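You operate a simulated robot arm through the tools that you are given. There is no shell and no other tool.

Carry out the task below with a simulated robot arm. There is one attempt and no reset: what you move stays moved.

## Task
Light the work, marker and reverse lamps on the wiper board.
Fine: the orange supply knob feeds them; leave the board's other switches as they are; leave the red supply knob.

The check looks at the end state, three seconds after you hand in, the way a careful person would. Anything else that was tipped, shoved, dropped, spilled or broken makes it a failure.

## Robot
A 7-joint arm with a three-finger gripper, fixed in place. Base frame: the origin is at the foot of the arm, x ahead of it, y to its left, z up; the work surface is at about z = 740. Readings come in mm, degrees, newtons and seconds.
Its first joint turns from -166.0 to 166.0 degrees. Payload 2.69 kg.
Tool frame: the origin (TCP) lies between the finger pads and is the grasp point; the fingertips stand 30 mm ahead of it; z points along the fingers, y is the line along which they close. Largest opening 128 mm; the body of the gripper starts 117 mm behind the TCP.
Orientation is that of the tool frame in the base frame, as [roll, pitch, yaw] about the fixed x, y, z axes, in that order (R = Rz(yaw) Ry(pitch) Rx(roll)). With the fingers straight down and closing along the base's y, the tool's x points along the base's -x, its y along +y and its z along -z.

## Interface
- The arm moves only by the tool servo_tool. Its argument "moves" is one flat list of numbers, 7 for each row, row after row: the finger opening in mm, from 0 to 128, then the shift along the tool's x, y, z in units of 20 mm (1.0 is 20 mm), then the turn, a rotation vector about the tool's x, y, z in units of 8 degrees (1.0 is 8 degrees). In form: [claw, x, y, z, ax, ay, az, claw, x, y, z, ax, ay, az, ...]. A call has 1 to 20 rows; each row shifts and turns the commanded pose from where the row before left it, along the tool's axes as they then stand. A call with a number of a shift or a turn outside -1 to 1 is refused whole. Rows are played at 5 a second. More than 50 mm and 8.6 degrees between two rows, or a gripper value outside its range, and nothing of the call is played. Where a pose cannot be reached the arm comes as near as it can. A force on the tool above 90 N (or 10 N above the force at the start of the call, whichever is more), or a blocked arm, ends the call early, and 0.2 s more pass. Each finger halts on what it meets, pressing with about 24 N; the grip force reading is that of the motor and also rises with nothing between the fingers. The clock runs only during rows and for 0.2 s after the last one: add rows that do not move to give the fingers time. It gives the time, the measured TCP pose, the force on the tool (base axes), the opening and the grip force at its end, in the units of the frame above (readings bear some noise), with the torque about the TCP (base axes, N m) and any sound that the robot's microphone picked up.
- Cameras (640 x 400 px; columns grow to the right, rows downward): "scene" is fixed at [399.2, 501, 1463.2]; the picture's right is [-0.83, -0.56, 0.00], its down [-0.33, 0.48, -0.81] and it looks along [0.46, -0.67, -0.58] (base axes); focal length 330 px, centre (320, 200). "wrist" rides on the gripper at [58, 54, -131] in the tool frame; the picture's right is [-0.68, 0.74, 0.00], its down [-0.62, -0.57, -0.55] and it looks along [-0.40, -0.37, 0.84] (tool axes); focal length 234 px, centre (320, 200).
- grab_frame(camera): a new picture of that camera. It takes no simulated time.
- slide_trunk(by): slides the trunk up (or, below 0, down) by that many mm; the arm rides with it, the base frame stays. It gives what a move gives, with no picture.
- point_at(camera, pixels): there is no depth. For up to 12 entries [column, row, z] of the newest picture of that camera ("zoom" is the newest enlarged one), the place [x, y] in the base frame at which the ray of that pixel passes the height z, good to about 2 mm. It takes no simulated time.
- inspect(camera, box): a new picture of the part [left, top, right, bottom] of that camera's present view, enlarged. It takes no simulated time.
- sign_off(): hands the job in; it is judged then, once.

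Unless the task says otherwise, let go and move clear before handing in.

The tools are called after "Call:" as name(argument=value, ...) on one line, values as JSON. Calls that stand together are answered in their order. servo_tool: Moves the arm, as the interface text tells. Its arguments: {"type":"object","properties":{"moves":{"type":"array","items":{"type":"number"}}},"required":["moves"]} The other tools are called the same way: slide_trunk (by) slides the trunk up or down; grab_frame (camera) takes a picture; point_at (camera, pixels) gives the place at which the rays of pixels pass given heights; inspect (camera, box) takes an enlarged picture of a part of a camera's view; sign_off () hands the job in.

At the start:

```text
time: 0.0
ee_pos: [607.9, -345.0, 1145.4]
ee_rot: [-180.0, 0.0, -180.0]
force: [0.0, 0.1, -0.4]
wrist_torque: [0.0, 0.0, 0.01]
finger_gap: 128.0
grip_force: 0.1
trunk travel left (down, up): [-200.0, 150.0]
```

scene: 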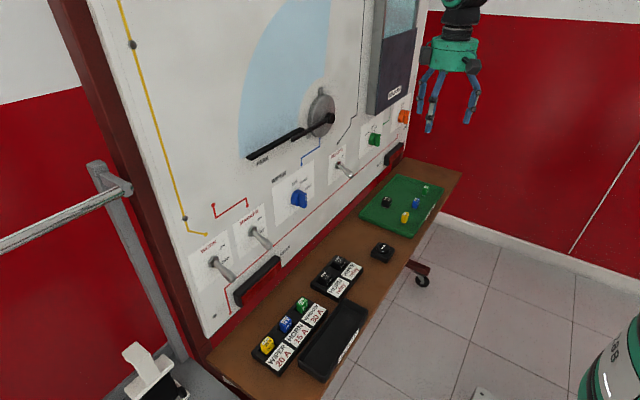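
wrist: 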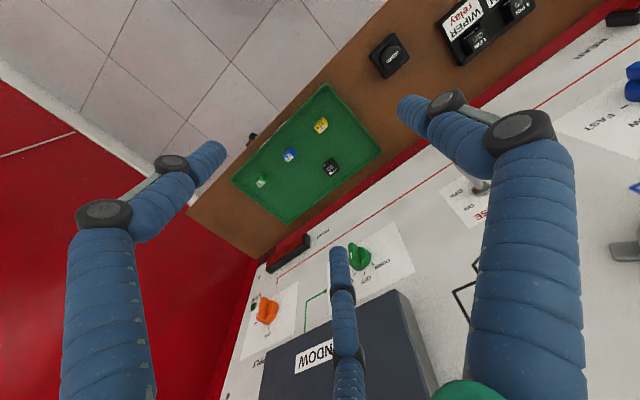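

The scene picture shows an upright board with toggles near (220,265), (258,238), (345,170), a blue knob (298,198), a green knob (374,138) and an orange knob (403,115). I'll look closer at these before moving.

Call:
inspect(camera="scene", box=[180, 150, 340, 310])

Call:
inspect(camera="scene", box=[310, 80, 450, 180])

Call:
inspect(camera="scene", box=[230, 240, 400, 390])

Call:
inspect(camera="wrist", box=[220, 200, 460, 400])

Call:
inspect(camera="wrist", box=[440, 0, 640, 220])

```text
2.50 times, centred on (260, 230) of scene
```

zoom: 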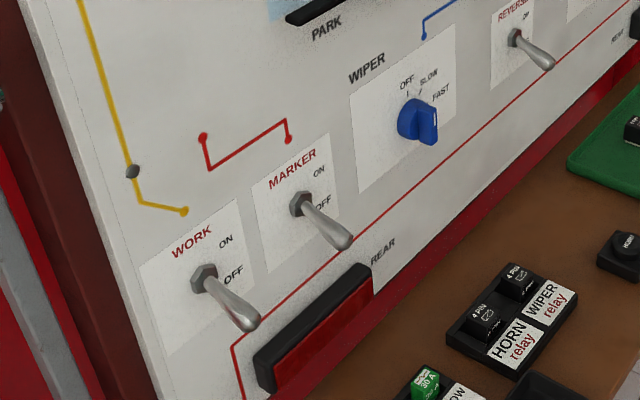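

```text
4.00 times, centred on (380, 130) of scene
```

zoom: 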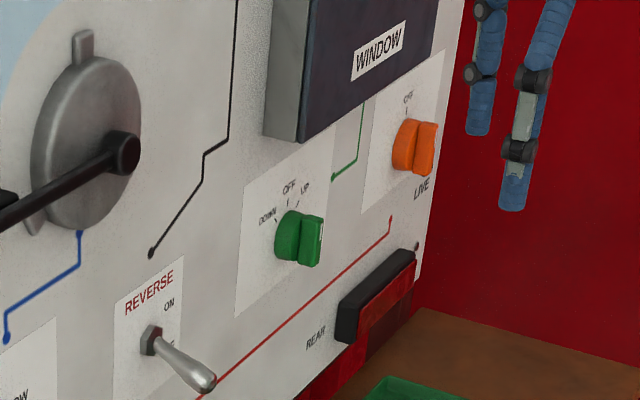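

```text
2.67 times, centred on (315, 315) of scene
```

zoom: 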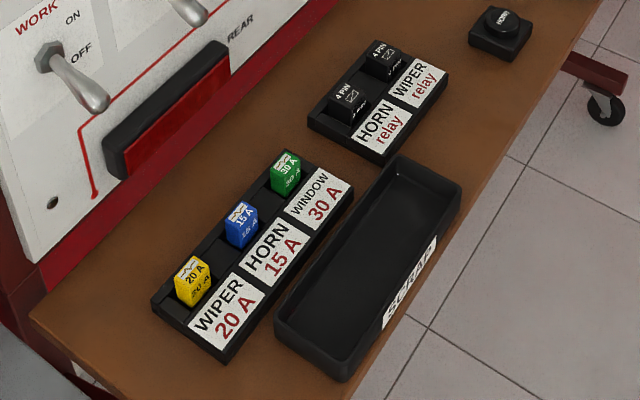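

```text
2.00 times, centred on (340, 300) of wrist
```

zoom: 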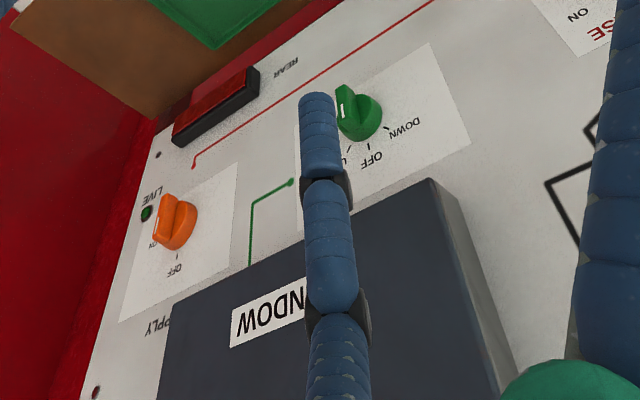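

```text
1.82 times, centred on (540, 110) of wrist
```

zoom: 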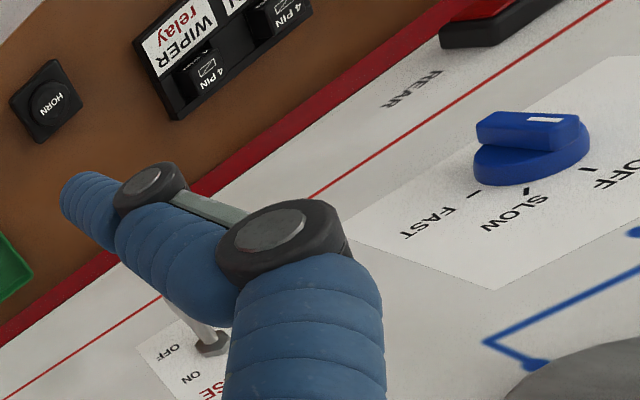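

All three toggles hang down at OFF, and triangulating puts the knob faces near x≈836 with the orange knob around (838,-722,970). I'll zoom in on the orange knob, the toggle handles and the left edge, and check whether a red supply knob is visible anywhere.

Call:
inspect(camera="scene", box=[380, 90, 440, 130])

Call:
inspect(camera="wrist", box=[230, 270, 310, 330])

Call:
inspect(camera="scene", box=[320, 140, 400, 195])

Call:
inspect(camera="scene", box=[190, 220, 290, 300])

Call:
inspect(camera="scene", box=[90, 320, 220, 400])

Call:
inspect(camera="scene", box=[100, 0, 420, 200])

```text
10.00 times, centred on (410, 110) of scene
```

zoom: 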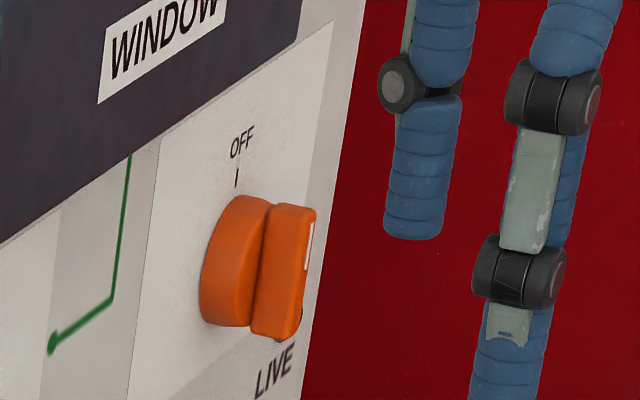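

```text
6.67 times, centred on (270, 300) of wrist
```

zoom: 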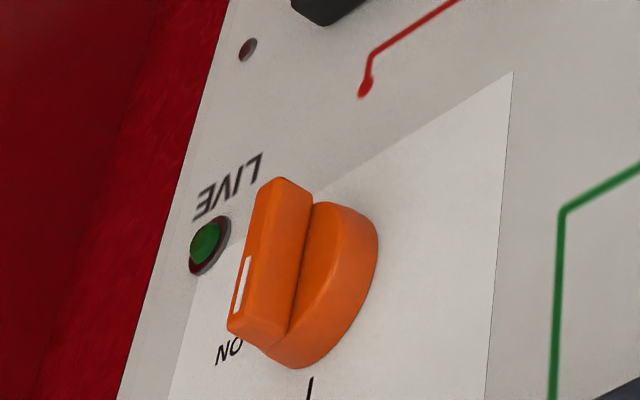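

```text
7.27 times, centred on (360, 168) of scene
```

zoom: 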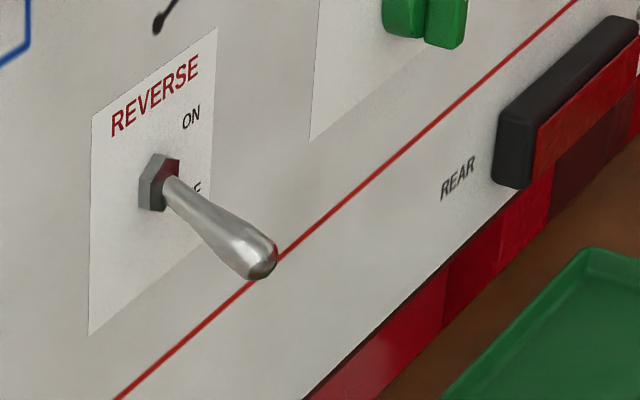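

```text
5.00 times, centred on (240, 260) of scene
```

zoom: 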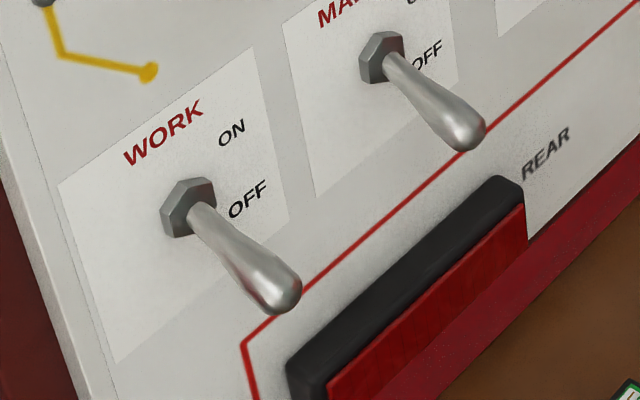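

```text
4.92 times, centred on (155, 360) of scene
```

zoom: 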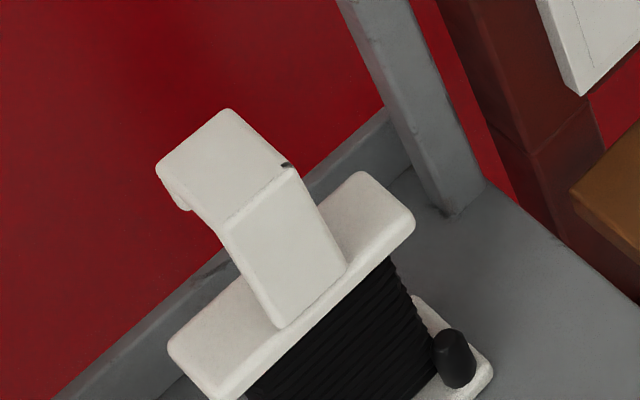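

```text
2.00 times, centred on (260, 100) of scene
```

zoom: 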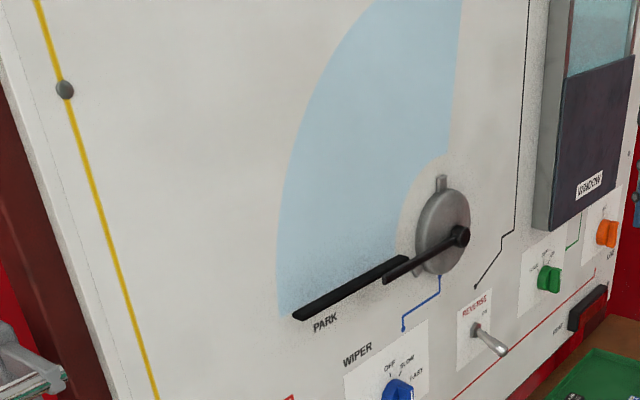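

Orange knob's white mark points straight up at OFF, and all toggles are at OFF. No red knob is visible so far. First I'll close the fingers in free air to see what the closed gripper looks like, then look.

Call:
servo_tool(moves=[0, 0, 0, 0, 0, 0, 0, 0, 0, 0, 0, 0, 0, 0, 0, 0, 0, 0, 0, 0, 0, 0, 0, 0, 0, 0, 0, 0, 0, 0, 0, 0, 0, 0, 0])

Call:
grab_frame(camera="wrist")

Call:
grab_frame(camera="scene")

```text
time: 1.2
ee_pos: [607.2, -344.7, 1143.5]
ee_rot: [-180.0, 0.0, 180.0]
force: [-0.8, 0.3, 0.1]
wrist_torque: [-0.03, 0.02, -0.02]
finger_gap: 2.0
grip_force: 24.2
trunk travel left (down, up): [-200.0, 150.0]
```

```text
taken
```

wrist: 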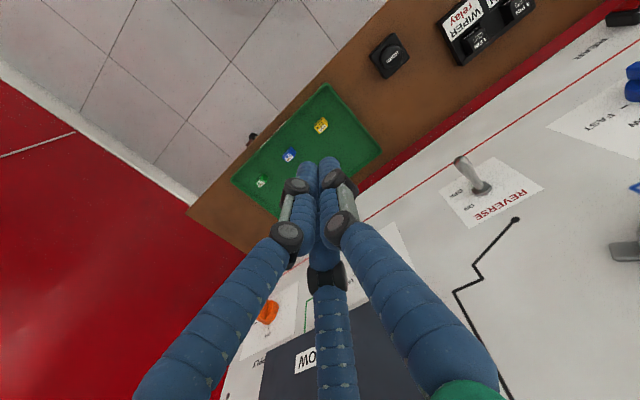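

```text
taken
```

scene: 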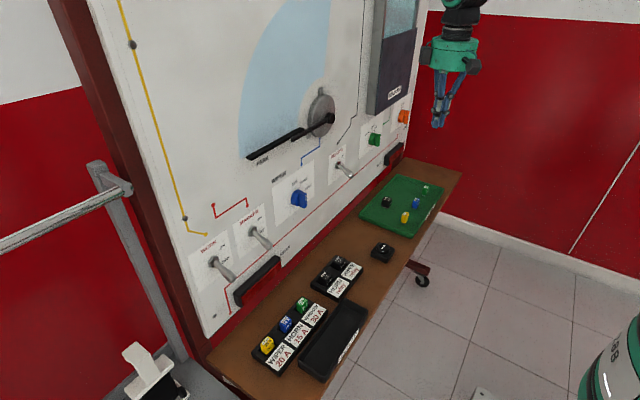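

The closed fingers converge to a slim tip around (320,165) in the wrist view, so I can push toggles with it. Next I'll swing the tool so that it points at the board (+x), rotating about the tool's y in place, far from the board.

Call:
servo_tool(moves=[0, 0, 0, 0, 0, -1, 0, 0, 0, 0, 0, 0, -1, 0, 0, 0, 0, 0, 0, -1, 0, 0, 0, 0, 0, 0, -1, 0, 0, 0, 0, 0, 0, -1, 0, 0, 0, 0, 0, 0, -1, 0, 0, 0, 0, 0, 0, -1, 0, 0, 0, 0, 0, 0, -1, 0, 0, 0, 0, 0, 0, -1, 0, 0, 0, 0, 0, 0, -1, 0, 0, 0, 0, 0, 0, -1, 0, 0, 0, 0, 0, 0, -0.25, 0, 0, 0, 0, 0, 0, 0, 0])

Call:
grab_frame(camera="wrist")

Call:
grab_frame(camera="scene")

```text
time: 4.0
ee_pos: [607.3, -344.0, 1144.1]
ee_rot: [-27.4, 90.0, -27.2]
force: [0.4, -0.1, -1.5]
wrist_torque: [0.0, -0.01, -0.01]
finger_gap: 2.2
grip_force: 24.2
trunk travel left (down, up): [-200.0, 150.0]
```

```text
taken
```

wrist: 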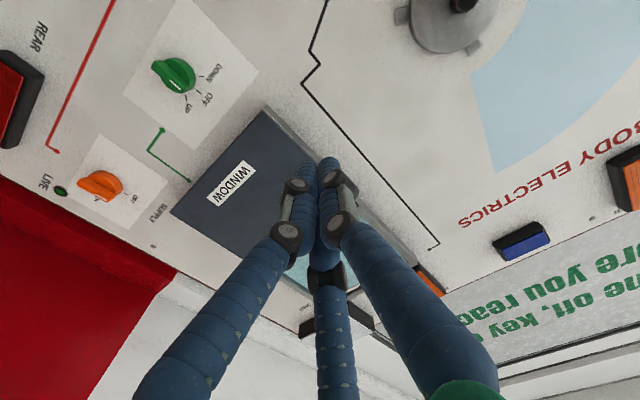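

```text
taken
```

scene: 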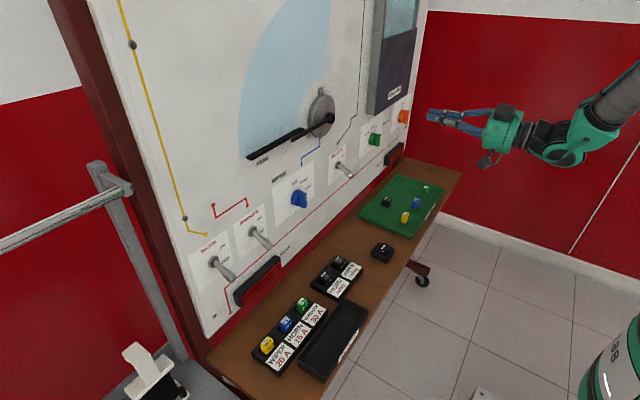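

The tool now points at the board; the orange knob is at (100,185) in the wrist view with the ON mark near (135,197). Let me zoom in on it and the sign.

Call:
inspect(camera="wrist", box=[40, 120, 200, 240])

Call:
inspect(camera="wrist", box=[400, 100, 640, 350])

Call:
point_at(camera="wrist", pixels=[[100, 185, 970], [108, 170, 970], [78, 185, 970], [135, 197, 970], [60, 191, 970], [172, 76, 970]])

```text
3.33 times, centred on (120, 180) of wrist
```

zoom: 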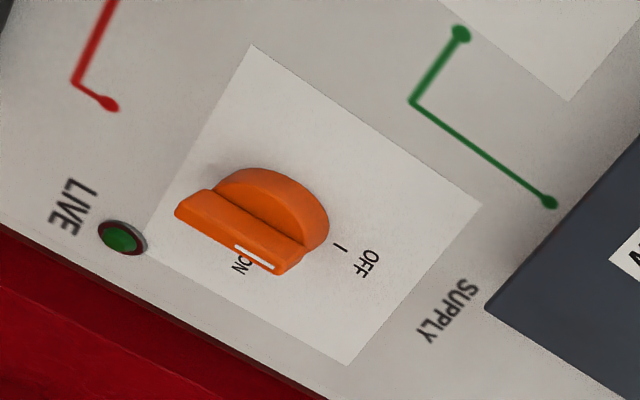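

```text
1.60 times, centred on (520, 225) of wrist
```

zoom: 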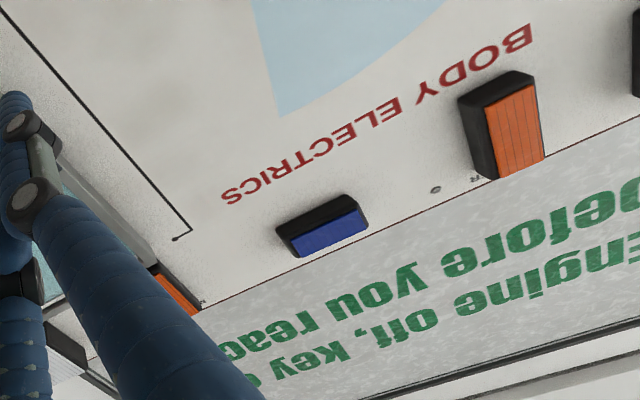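

```text
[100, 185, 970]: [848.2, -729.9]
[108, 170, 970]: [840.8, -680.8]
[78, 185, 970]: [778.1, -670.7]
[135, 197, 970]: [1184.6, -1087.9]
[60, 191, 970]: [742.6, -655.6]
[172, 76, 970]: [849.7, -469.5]
```

I'll get exact rays from the scene camera for the toggle nuts, tips and the orange knob by querying two heights each.

Call:
point_at(camera="scene", pixels=[[213.4, 261.4, 1000], [213.4, 261.4, 900], [232.2, 278.6, 1000], [232.2, 278.6, 900], [252.4, 231.6, 1000], [252.4, 231.6, 900], [269.2, 246.2, 1000], [269.2, 246.2, 900], [337.7, 165.5, 1000], [337.7, 165.5, 900], [352.0, 176.5, 1000], [352.0, 176.5, 900]])

Call:
point_at(camera="scene", pixels=[[401.5, 116, 1000], [401.5, 116, 900], [406.5, 117.2, 1000], [406.5, 117.2, 900], [383.2, 124.2, 1000], [383.2, 124.2, 900]])

Call:
point_at(camera="wrist", pixels=[[162, 129.9, 1050], [162, 129.9, 950], [60.6, 191.1, 1050], [60.6, 191.1, 950], [100, 185, 1050], [100, 185, 950], [190.5, 181, 1080], [190.5, 181, 1000]])

```text
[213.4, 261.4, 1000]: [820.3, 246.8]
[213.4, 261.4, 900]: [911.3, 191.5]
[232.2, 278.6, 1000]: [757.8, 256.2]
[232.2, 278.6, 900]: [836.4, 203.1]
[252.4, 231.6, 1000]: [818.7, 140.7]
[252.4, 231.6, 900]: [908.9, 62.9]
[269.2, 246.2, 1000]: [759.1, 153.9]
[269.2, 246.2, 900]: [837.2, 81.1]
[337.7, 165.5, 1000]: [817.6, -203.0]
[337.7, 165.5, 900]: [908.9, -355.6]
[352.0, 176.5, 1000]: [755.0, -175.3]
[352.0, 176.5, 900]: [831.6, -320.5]
```

```text
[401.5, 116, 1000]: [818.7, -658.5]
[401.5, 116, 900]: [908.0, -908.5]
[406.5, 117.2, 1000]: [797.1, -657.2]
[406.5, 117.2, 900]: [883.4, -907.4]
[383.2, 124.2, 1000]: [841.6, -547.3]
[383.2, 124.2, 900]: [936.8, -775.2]
```

```text
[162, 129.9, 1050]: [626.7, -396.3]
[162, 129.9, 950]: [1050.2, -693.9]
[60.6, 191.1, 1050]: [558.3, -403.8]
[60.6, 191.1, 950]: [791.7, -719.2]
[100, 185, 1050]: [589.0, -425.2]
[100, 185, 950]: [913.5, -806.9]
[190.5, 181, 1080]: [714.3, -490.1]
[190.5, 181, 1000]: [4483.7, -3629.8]
```

The rays put the board plane at x≈842, toggle pivots at z≈981 (WORK y≈237, MARKER y≈126, REVERSE y≈-234), with the handle tips near x≈786, z≈962. I'll move to a stand-off below and in front of the REVERSE handle (x≈700, y≈-234, z≈930).

Call:
servo_tool(moves=[0, 0.97, 0.5, 0.4, 0, 0, 0, 0, 0.97, 0.5, 0.4, 0, 0, 0, 0, 0.97, 0.5, 0.4, 0, 0, 0, 0, 0.97, 0.5, 0.4, 0, 0, 0, 0, 0.97, 0.5, 0.4, 0, 0, 0, 0, 0.97, 0.5, 0.4, 0, 0, 0, 0, 0.97, 0.5, 0.4, 0, 0, 0, 0, 0.97, 0.5, 0.4, 0, 0, 0, 0, 0.97, 0.5, 0.4, 0, 0, 0, 0, 0.97, 0.5, 0.4, 0, 0, 0, 0, 0.97, 0.5, 0.4, 0, 0, 0, 0, 0, 0, 0, 0, 0, 0])

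Call:
grab_frame(camera="wrist")

Call:
grab_frame(camera="scene")

```text
time: 6.6
ee_pos: [697.1, -237.9, 931.4]
ee_rot: [101.6, 89.3, 101.9]
force: [0.2, -0.2, 0.0]
wrist_torque: [-0.01, 0.0, 0.04]
finger_gap: 2.4
grip_force: 23.9
out of reach, approached as far as the arm can: row 11
trunk travel left (down, up): [-200.0, 150.0]
```

```text
taken
```

wrist: 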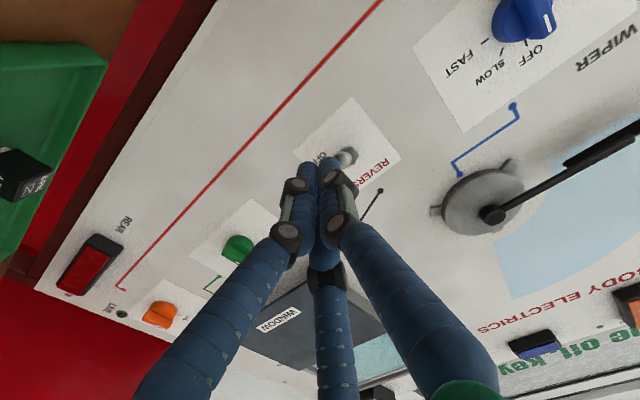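

```text
taken
```

scene: 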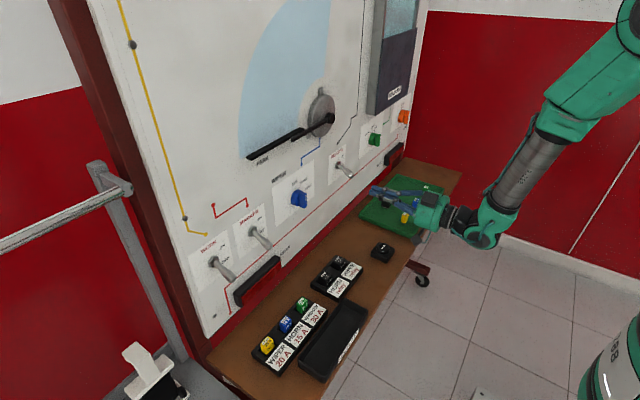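

Row 11 hit a reach limit because the forearm comes down steeply with the wrist bent back. I'll raise the tool about 200 mm, then slide the trunk down 200 mm so that the forearm is flatter at the same tool height.

Call:
servo_tool(moves=[0, -1, 0, -0.2, 0, 0, 0, 0, -1, 0, -0.2, 0, 0, 0, 0, -1, 0, -0.2, 0, 0, 0, 0, -1, 0, -0.2, 0, 0, 0, 0, -1, 0, -0.2, 0, 0, 0, 0, -1, 0, -0.2, 0, 0, 0, 0, -1, 0, -0.2, 0, 0, 0, 0, -1, 0, -0.2, 0, 0, 0, 0, -1, 0, -0.2, 0, 0, 0, 0, -1, 0, -0.2, 0, 0, 0, 0, 0, 0, 0, 0, 0, 0])

Call:
slide_trunk(by=-180)

Call:
grab_frame(camera="scene")

Call:
grab_frame(camera="wrist")

```text
time: 9.0
ee_pos: [654.7, -238.7, 1132.1]
ee_rot: [136.6, 90.0, 136.4]
force: [-0.9, -0.4, 0.5]
wrist_torque: [-0.01, 0.04, -0.04]
finger_gap: 2.2
grip_force: 24.0
trunk travel left (down, up): [-200.0, 150.0]
```

```text
time: 11.0
ee_pos: [654.9, -237.4, 951.9]
ee_rot: [133.8, 89.9, 134.0]
force: [0.2, 0.4, 0.2]
wrist_torque: [0.03, -0.01, -0.01]
finger_gap: 2.0
grip_force: 23.9
trunk travel left (down, up): [-20.0, 330.0]
```

```text
taken
```

scene: 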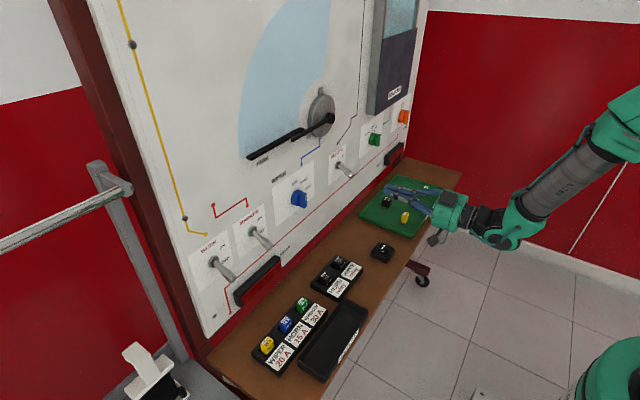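

```text
taken
```

wrist: 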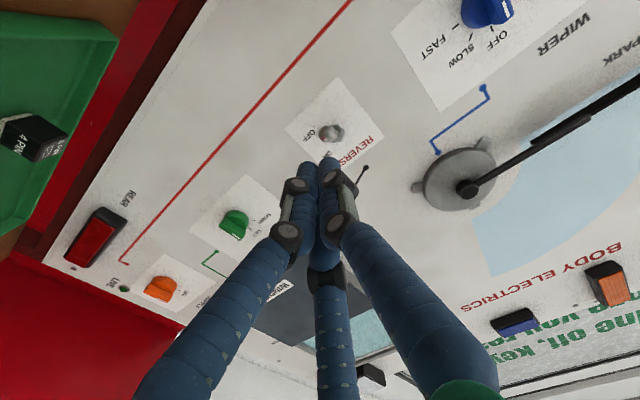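

The tool now stands at (655,-237,952) with a flatter forearm. I'll zoom on the REVERSE toggle at wrist (327,133) to refine its location with rays.

Call:
inspect(camera="wrist", box=[280, 90, 400, 190])

Call:
inspect(camera="scene", box=[320, 120, 480, 240])

```text
4.00 times, centred on (340, 140) of wrist
```

zoom: 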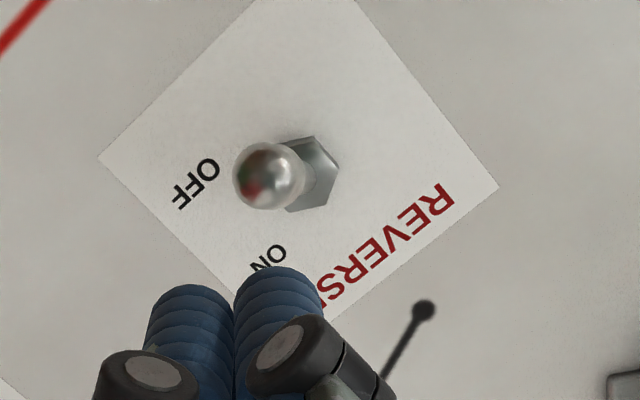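

```text
3.33 times, centred on (400, 180) of scene
```

zoom: 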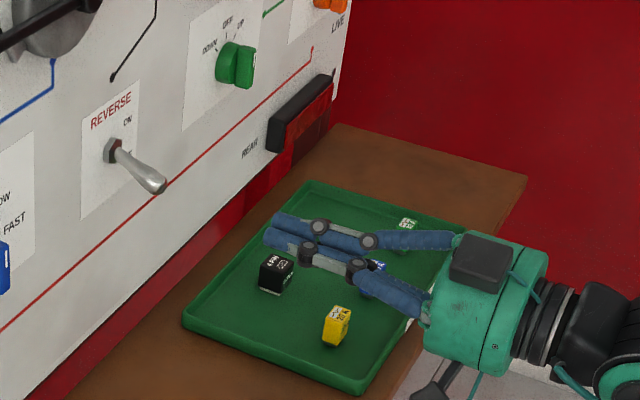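

Call:
point_at(camera="wrist", pixels=[[327, 133.75, 940], [327, 133.75, 990], [337.3, 133.75, 940], [337.3, 133.75, 990]])

```text
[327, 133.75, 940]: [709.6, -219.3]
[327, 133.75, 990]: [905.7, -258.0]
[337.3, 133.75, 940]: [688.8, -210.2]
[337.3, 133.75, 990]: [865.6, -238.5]
```

Both cameras agree: the REVERSE handle tip is at (786,-234,960) and the pivot at z≈981. I'll drop to z≈924, centre on y=-234, and slide the fingertips forward beneath the handle to x≈796 (TCP 766).

Call:
servo_tool(moves=[0, 0.7, 0.16, 0, 0, 0, 0, 0, 0.7, 0, 0, 0, 0, 0, 0, 0, 0, 1, 0, 0, 0, 0, 0, 0, 1, 0, 0, 0, 0, 0, 0, 1, 0, 0, 0, 0, 0, 0, 1, 0, 0, 0, 0, 0, 0, 1, 0, 0, 0, 0, 0, 0, 0.55, 0, 0, 0, 0, 0, 0, 0, 0, 0, 0])

Call:
grab_frame(camera="scene")

Call:
inspect(camera="wrist", box=[200, 60, 440, 220])

Call:
inspect(camera="scene", box=[310, 130, 450, 220])

```text
time: 13.0
ee_pos: [765.4, -235.3, 924.5]
ee_rot: [153.7, 90.0, 153.7]
force: [-0.2, -0.2, -1.1]
wrist_torque: [-0.02, -0.03, 0.0]
finger_gap: 2.2
grip_force: 24.3
trunk travel left (down, up): [-20.0, 330.0]
```

```text
taken
```

scene: 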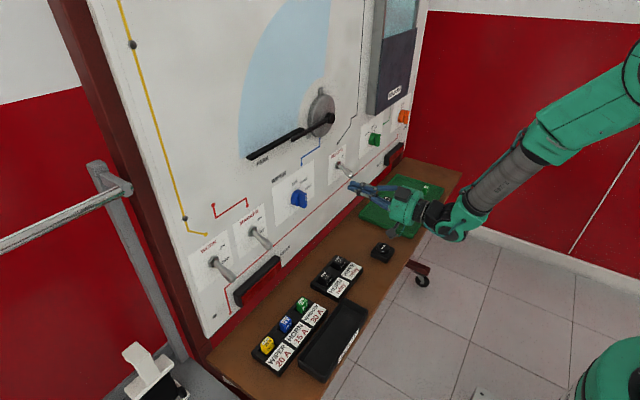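

```text
2.50 times, centred on (320, 140) of wrist
```

zoom: 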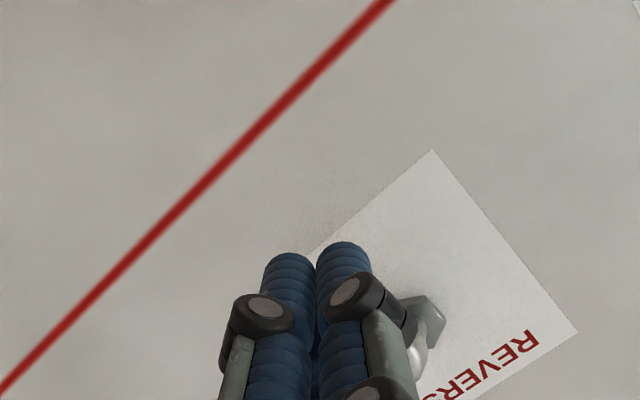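

```text
4.44 times, centred on (380, 175) of scene
```

zoom: 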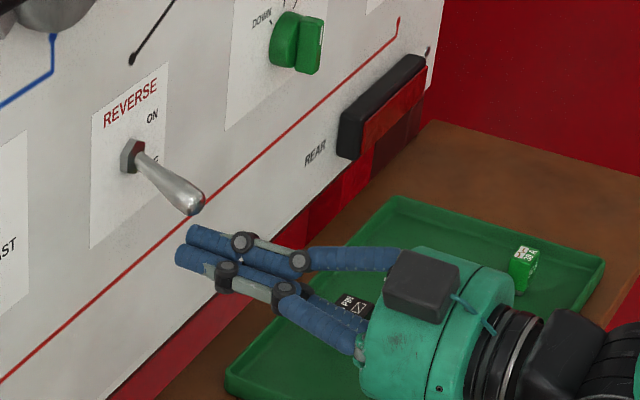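

The fingertips sit just under the REVERSE handle (scene zoom (190,235) vs handle tip (190,205)). Now I push up in 5 mm steps and watch the force and sound.

Call:
servo_tool(moves=[0, -0.25, 0, 0, 0, 0, 0, 0, -0.25, 0, 0, 0, 0, 0, 0, -0.25, 0, 0, 0, 0, 0, 0, -0.25, 0, 0, 0, 0, 0, 0, -0.25, 0, 0, 0, 0, 0, 0, -0.25, 0, 0, 0, 0, 0])

Call:
inspect(camera="scene", box=[310, 130, 450, 220])

```text
time: 14.4
ee_pos: [765.3, -234.6, 955.9]
ee_rot: [-129.3, 90.0, -129.4]
force: [0.3, 0.1, 0.4]
wrist_torque: [0.0, 0.0, 0.0]
finger_gap: 2.2
grip_force: 23.8
trunk travel left (down, up): [-20.0, 330.0]
```

```text
4.44 times, centred on (380, 175) of scene
```

zoom: 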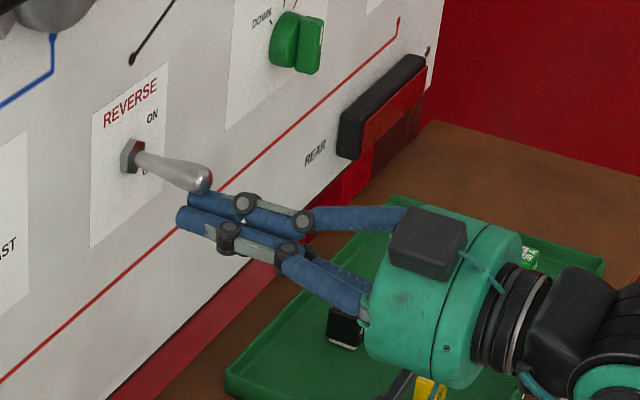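

The handle is lifting with the finger beneath it; no strong force. I continue upward another 25 mm past centre.

Call:
servo_tool(moves=[0, -0.25, 0, 0, 0, 0, 0, 0, -0.25, 0, 0, 0, 0, 0, 0, -0.25, 0, 0, 0, 0, 0, 0, -0.25, 0, 0, 0, 0, 0, 0, -0.2, 0, 0, 0, 0, 0, 0, 0, 0, 0, 0, 0, 0])

Call:
inspect(camera="scene", box=[310, 130, 450, 220])

```text
time: 15.8
ee_pos: [765.1, -234.2, 973.1]
ee_rot: [161.6, 89.7, 161.6]
force: [-6.9, 0.8, -18.9]
wrist_torque: [0.17, 0.44, 0.15]
finger_gap: 2.1
grip_force: 23.9
trunk travel left (down, up): [-20.0, 330.0]
```

```text
4.44 times, centred on (380, 175) of scene
```

zoom: 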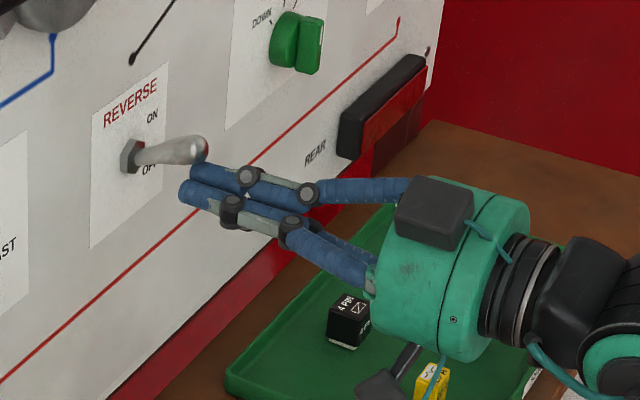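

The handle is now above centre and force has risen to −19 N, probably its upper stop. I'll lower 15 mm and see whether the handle stays up.

Call:
servo_tool(moves=[0, 0.5, 0, 0, 0, 0, 0, 0, 0.5, 0, 0, 0, 0, 0, 0, 0, 0, 0, 0, 0, 0])

Call:
inspect(camera="scene", box=[310, 130, 450, 220])

```text
time: 16.6
ee_pos: [766.5, -234.8, 958.0]
ee_rot: [-13.1, 89.9, -13.2]
force: [-0.9, 0.1, 0.0]
wrist_torque: [-0.01, 0.02, 0.01]
finger_gap: 2.2
grip_force: 23.8
trunk travel left (down, up): [-20.0, 330.0]
```

```text
4.44 times, centred on (380, 175) of scene
```

zoom: 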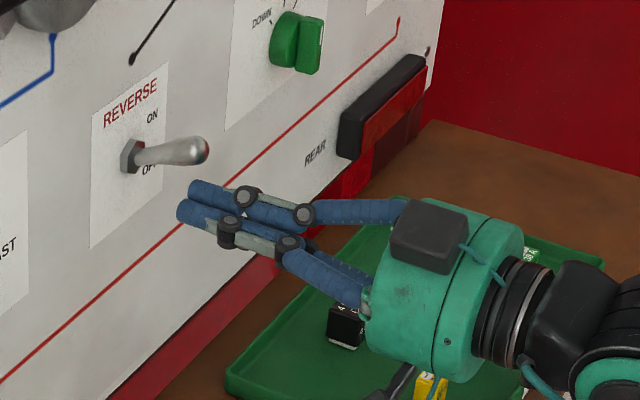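

REVERSE stays up at ON (handle pointing up in the zoom). Next I back off 80 mm, then travel left to MARKER at y≈126, z≈924.

Call:
servo_tool(moves=[0, 0.2, 0, -0.9, 0, 0, 0, 0, 0.2, 0, -1, 0, 0, 0, 0, 0.2, 0, -1, 0, 0, 0, 0, 0.2, 0, -1, 0, 0, 0, 0, 0.2, 0, 0, 0, 0, 0, 0, 0.2, 0, 0, 0, 0, 0, 0, 0.2, 0, 0, 0, 0, 0])

Call:
servo_tool(moves=[0, 0.0, 1, 0, 0, 0, 0, 0, 0.0, 1, 0, 0, 0, 0, 0, 0.0, 1, 0, 0, 0, 0, 0, 0.0, 1, 0, 0, 0, 0, 0, 0.0, 1, 0, 0, 0, 0, 0, 0.0, 1, 0, 0, 0, 0, 0, 0.0, 1, 0, 0, 0, 0, 0, 0.0, 1, 0, 0, 0, 0, 0, 0.0, 1, 0, 0, 0, 0, 0, 0.0, 1, 0, 0, 0, 0, 0, 0.0, 1, 0, 0, 0, 0, 0, 0.0, 1, 0, 0, 0, 0, 0, 0.0, 1, 0, 0, 0, 0, 0, 0.0, 1, 0, 0, 0, 0, 0, 0.0, 1, 0, 0, 0, 0, 0, 0.0, 1, 0, 0, 0, 0, 0, 0.0, 1, 0, 0, 0, 0, 0, 0.0, 1, 0, 0, 0, 0, 0, 0, 0, 0, 0, 0, 0])

Call:
grab_frame(camera="scene")

Call:
grab_frame(camera="wrist")

```text
time: 18.2
ee_pos: [687.1, -234.8, 931.0]
ee_rot: [71.2, 90.0, 71.3]
force: [0.0, -0.4, 0.5]
wrist_torque: [-0.02, 0.02, -0.01]
finger_gap: 2.2
grip_force: 24.1
trunk travel left (down, up): [-20.0, 330.0]
```

```text
time: 22.2
ee_pos: [658.8, -77.5, 976.0]
ee_rot: [-170.1, 89.8, -169.0]
force: [0.1, 0.2, 0.1]
wrist_torque: [-0.01, 0.01, 0.03]
finger_gap: 2.3
grip_force: 23.7
out of reach, approached as far as the arm can: row 7, 8, 9, 10, 11, 12, 13, 14, 15, 16, 17, 18
trunk travel left (down, up): [-20.0, 330.0]
```

```text
taken
```

scene: 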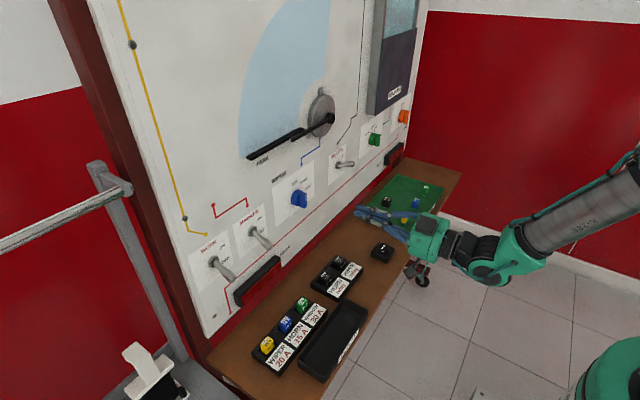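

```text
taken
```

wrist: 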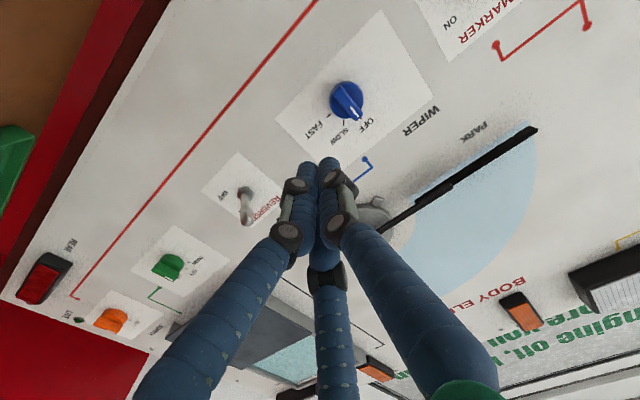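

The arm stopped at (659,-78,976) because it can't fold in close enough; it needs a larger radius. I'll go forward to x≈720 (tips at 750, still clear of knobs/toggles at ≥779), then travel left to MARKER.

Call:
servo_tool(moves=[0, 0, 0, 1, 0, 0, 0, 0, 0, 0, 1, 0, 0, 0, 0, 0, 0, 1, 0, 0, 0, 0, 0.26, 1, 0, 0, 0, 0, 0, 0.26, 1, 0, 0, 0, 0, 0, 0.26, 1, 0, 0, 0, 0, 0, 0.26, 1, 0, 0, 0, 0, 0, 0.26, 1, 0, 0, 0, 0, 0, 0.26, 1, 0, 0, 0, 0, 0, 0.26, 1, 0, 0, 0, 0, 0, 0.26, 1, 0, 0, 0, 0, 0, 0.26, 1, 0, 0, 0, 0, 0, 0.26, 1, 0, 0, 0, 0, 0, 0, 0, 0, 0, 0, 0])

Call:
grab_frame(camera="scene")

Call:
grab_frame(camera="wrist")

```text
time: 25.2
ee_pos: [689.7, -84.6, 955.4]
ee_rot: [117.9, 89.6, 119.0]
force: [-0.1, 0.0, -0.3]
wrist_torque: [-0.01, 0.0, -0.01]
finger_gap: 2.1
grip_force: 23.8
out of reach, approached as far as the arm can: row 1, 2, 3, 4, 5, 6, 7, 8, 9, 10, 11, 12, 13
trunk travel left (down, up): [-20.0, 330.0]
```

```text
taken
```

scene: 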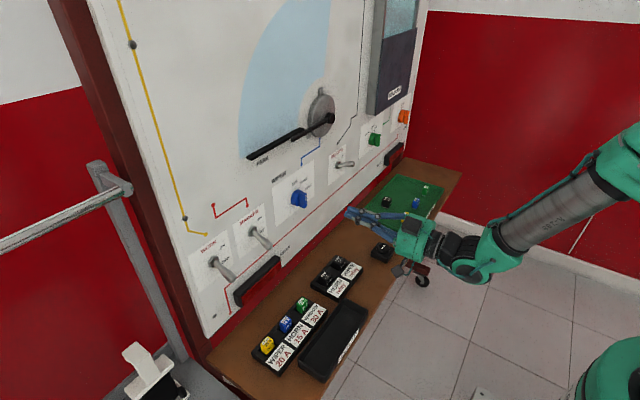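

```text
taken
```

wrist: 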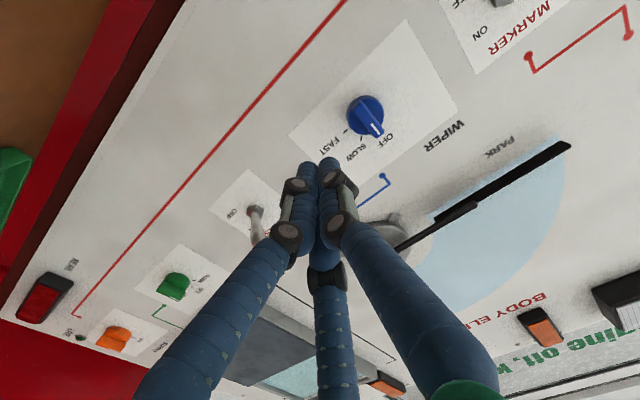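

The horizontal tool pose runs into a wrist limit here. I'll instead pitch the tool ~40° downward (which relaxes the wrist) and use a pinch-and-lift on the other two handles. First rotate in place.

Call:
servo_tool(moves=[0, -0.5, 0, 0, 0, 1, 0, 0, -0.5, 0, 0, 0, 1, 0, 0, -0.5, 0, 0, 0, 1, 0, 0, -0.5, 0, 0, 0, 1, 0, 0, -0.5, 0, 0, 0, 1, 0, 0, 0, 0, 0, 0, 0, 0])

Call:
grab_frame(camera="scene")

```text
time: 26.6
ee_pos: [702.8, -85.3, 1002.2]
ee_rot: [179.9, 50.0, 179.9]
force: [1.4, 0.6, -0.5]
wrist_torque: [0.03, 0.0, 0.02]
finger_gap: 2.1
grip_force: 24.2
trunk travel left (down, up): [-20.0, 330.0]
```

```text
taken
```

scene: 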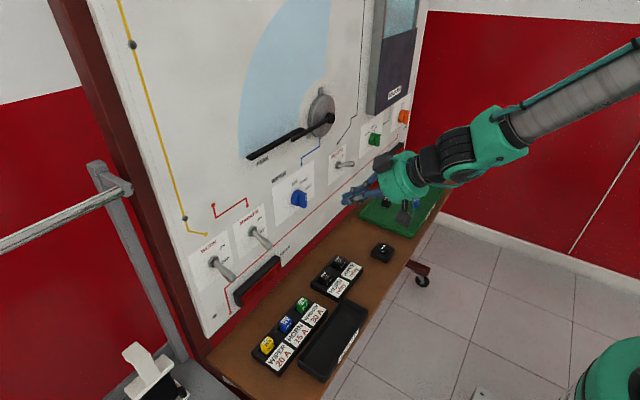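

Pitch is now exactly 40° below horizontal. I'll travel left to a stand-off in front of MARKER (TCP ≈ (732,126,1006)).

Call:
servo_tool(moves=[0, -0.1, 0.96, 0.09, 0, 0, 0, 0, -0.1, 0.96, 0.09, 0, 0, 0, 0, -0.1, 0.96, 0.09, 0, 0, 0, 0, -0.1, 0.96, 0.09, 0, 0, 0, 0, -0.1, 0.96, 0.09, 0, 0, 0, 0, -0.1, 0.96, 0.09, 0, 0, 0, 0, -0.1, 0.96, 0.09, 0, 0, 0, 0, -0.1, 0.96, 0.09, 0, 0, 0, 0, -0.1, 0.96, 0.09, 0, 0, 0, 0, -0.1, 0.96, 0.09, 0, 0, 0, 0, -0.1, 0.96, 0.09, 0, 0, 0, 0, 0, 0, 0, 0, 0, 0])

Call:
grab_frame(camera="scene")

Call:
grab_frame(camera="wrist")

```text
time: 29.2
ee_pos: [730.6, 128.5, 1005.4]
ee_rot: [180.0, 50.0, -180.0]
force: [0.3, -0.6, 0.2]
wrist_torque: [0.0, 0.0, 0.0]
finger_gap: 2.0
grip_force: 23.3
trunk travel left (down, up): [-20.0, 330.0]
```

```text
taken
```

scene: 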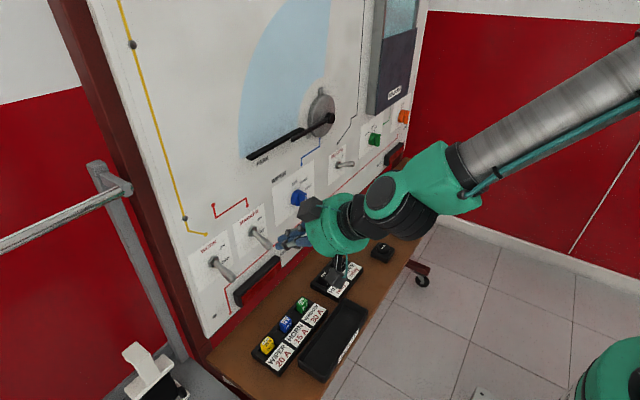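

```text
taken
```

wrist: 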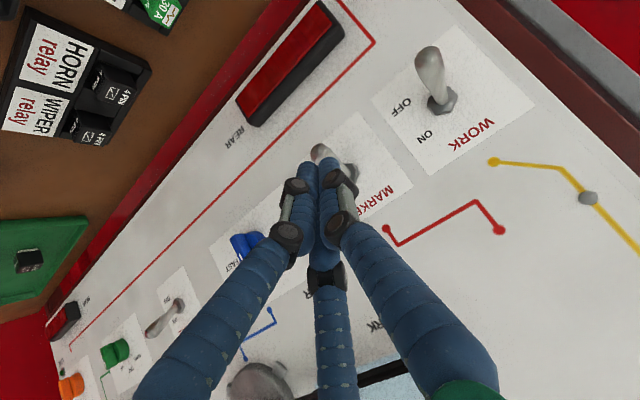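

I now see the MARKER ball at wrist (319,152), just ahead of the fingertips, and WORK at (430,55). I'll zoom and compute their rays.

Call:
inspect(camera="wrist", box=[280, 110, 400, 190])

Call:
point_at(camera="wrist", pixels=[[318.5, 152, 980], [318.5, 152, 940], [430, 56, 980], [430, 56, 940], [441, 103, 1000], [441, 103, 960], [354, 173, 1000], [354, 173, 960]])

Call:
inspect(camera="scene", box=[190, 180, 350, 290])

```text
5.00 times, centred on (340, 150) of wrist
```

zoom: 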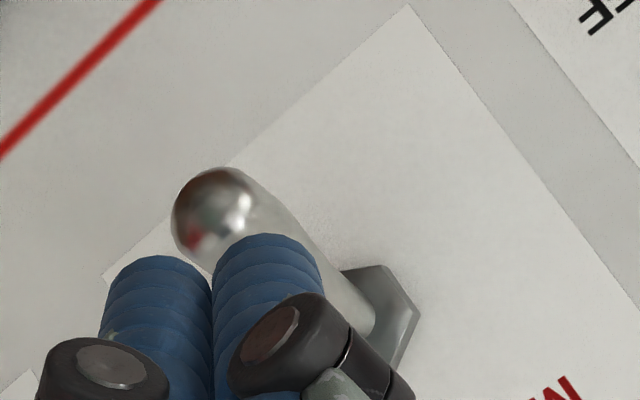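

```text
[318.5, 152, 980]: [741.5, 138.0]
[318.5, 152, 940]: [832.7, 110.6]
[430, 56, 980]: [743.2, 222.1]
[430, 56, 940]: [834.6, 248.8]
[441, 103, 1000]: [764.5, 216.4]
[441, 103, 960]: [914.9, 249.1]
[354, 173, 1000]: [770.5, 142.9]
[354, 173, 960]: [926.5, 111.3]
```

```text
3.64 times, centred on (270, 235) of scene
```

zoom: 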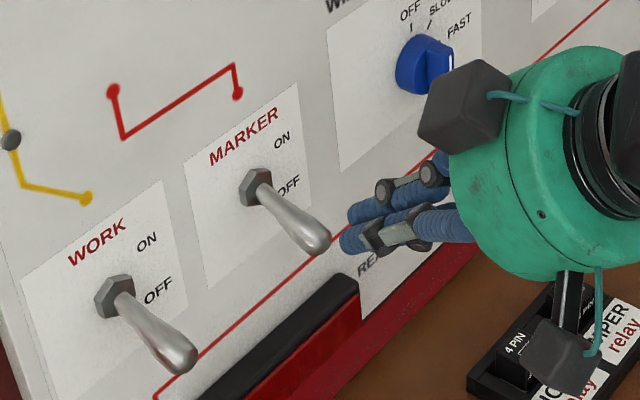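

Triangulation gives the MARKER ball at about (792,124,958) and WORK at (789,235,960). I'll open to 50 mm, centre on y=124 and move in along the tool axis so the fingers straddle the MARKER ball.

Call:
servo_tool(moves=[50, 0, -0.22, 0, 0, 0, 0, 50, 0, 0, 0, 0, 0, 0, 50, -0.07, 0, 0.95, 0, 0, 0, 50, -0.07, 0, 0.95, 0, 0, 0, 50, -0.07, 0, 0.95, 0, 0, 0, 50, -0.07, 0, 0.95, 0, 0, 0, 50, 0, 0, 0, 0, 0, 0])

Call:
inspect(camera="wrist", box=[220, 80, 420, 220])

Call:
inspect(camera="scene", box=[190, 180, 350, 290])

```text
time: 30.8
ee_pos: [793.0, 122.1, 961.7]
ee_rot: [-180.0, 50.0, 179.9]
force: [-4.5, -1.9, 1.5]
wrist_torque: [0.02, -0.11, -0.15]
finger_gap: 50.2
grip_force: 0.1
trunk travel left (down, up): [-20.0, 330.0]
```

```text
2.86 times, centred on (320, 150) of wrist
```

zoom: 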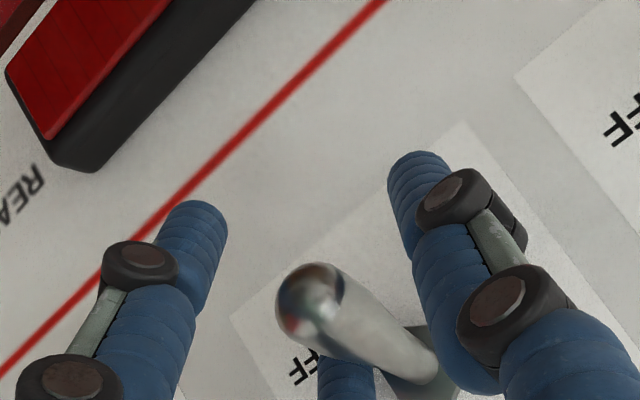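

```text
3.64 times, centred on (270, 235) of scene
```

zoom: 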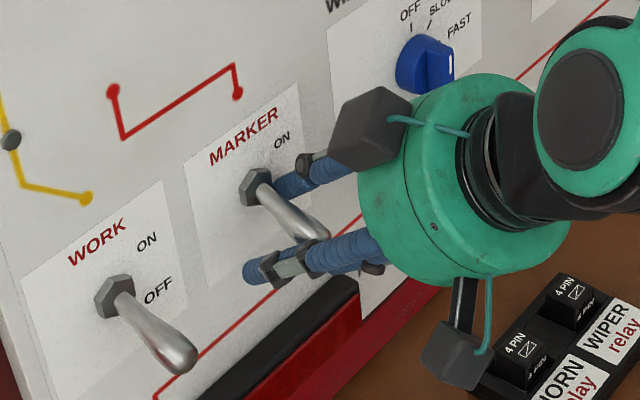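

The fingers straddle the handle, but there's a −4.5 N x force; the upper finger tip seems to touch the board. I'll back off 12 mm along the tool axis, fine-centre, and check that the force vanishes.

Call:
servo_tool(moves=[50, 0.08, 0.05, -0.3, 0, 0, 0, 50, 0.08, 0.05, -0.3, 0, 0, 0, 50, 0, 0, 0, 0, 0, 0])

Call:
inspect(camera="wrist", box=[220, 80, 420, 220])

```text
time: 31.6
ee_pos: [782.3, 124.0, 967.5]
ee_rot: [179.9, 50.0, 179.9]
force: [-0.3, 0.2, 0.2]
wrist_torque: [0.01, 0.0, 0.0]
finger_gap: 50.2
grip_force: 0.0
trunk travel left (down, up): [-20.0, 330.0]
```

```text
2.86 times, centred on (320, 150) of wrist
```

zoom: 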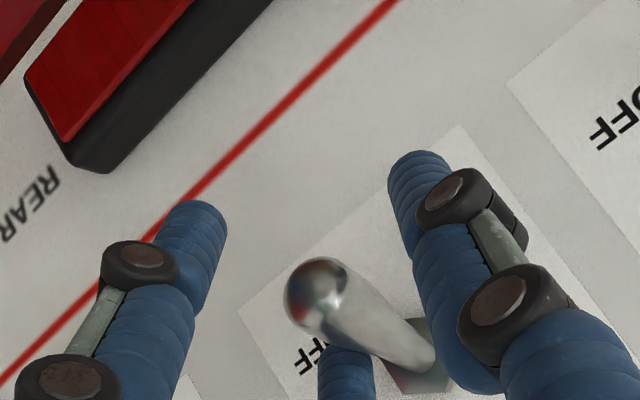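

The force is gone. Now I close the fingers on the MARKER handle in place.

Call:
servo_tool(moves=[0, 0, 0, 0, 0, 0, 0, 0, 0, 0, 0, 0, 0, 0, 0, 0, 0, 0, 0, 0, 0])

Call:
inspect(camera="wrist", box=[220, 80, 420, 220])

Call:
inspect(camera="scene", box=[190, 180, 350, 290])

```text
time: 32.4
ee_pos: [785.9, 119.0, 970.9]
ee_rot: [179.8, 50.4, 179.6]
force: [28.9, -49.9, 18.8]
wrist_torque: [0.15, -0.65, -1.82]
finger_gap: 25.9
grip_force: 45.1
trunk travel left (down, up): [-20.0, 330.0]
```

```text
2.86 times, centred on (320, 150) of wrist
```

zoom: 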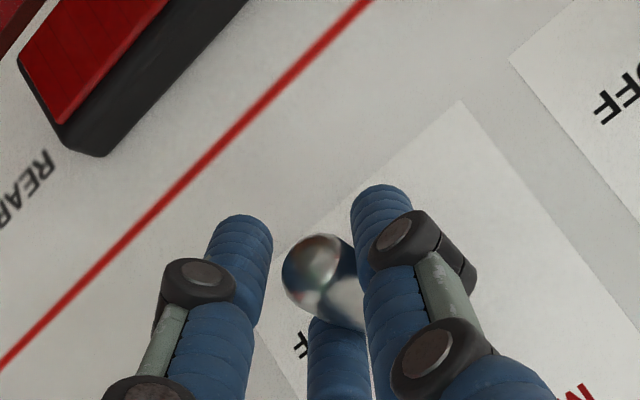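

```text
3.64 times, centred on (270, 235) of scene
```

zoom: 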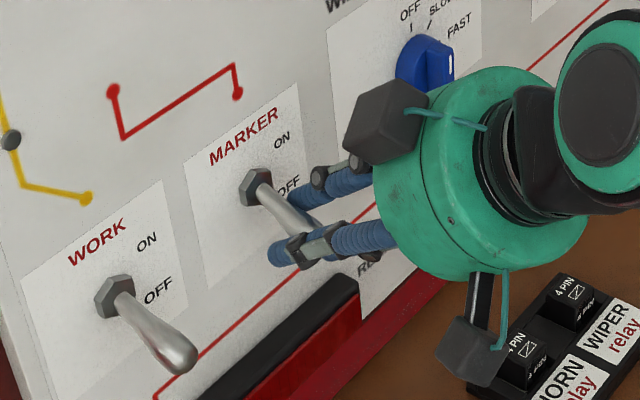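

Closing gave a lopsided 50 N side load (one finger meets the handle first), which isn't good. I'll reopen right away and back out, then use the push-from-below method that worked on REVERSE.

Call:
servo_tool(moves=[50, 0, 0, 0, 0, 0, 0, 50, 0, 0, 0, 0, 0, 0, 50, 0, 0.1, 0, 0, 0, 0, 50, 0, 0, 0, 0, 0, 0])

Call:
inspect(camera="wrist", box=[220, 80, 420, 220])

```text
time: 33.4
ee_pos: [783.8, 126.0, 965.2]
ee_rot: [180.0, 50.0, 180.0]
force: [-0.2, -5.1, -1.7]
wrist_torque: [0.07, 0.07, -0.15]
finger_gap: 50.9
grip_force: 0.6
trunk travel left (down, up): [-20.0, 330.0]
```

```text
2.86 times, centred on (320, 150) of wrist
```

zoom: 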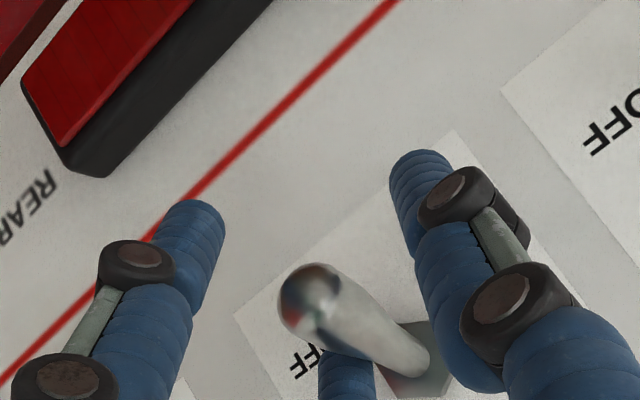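

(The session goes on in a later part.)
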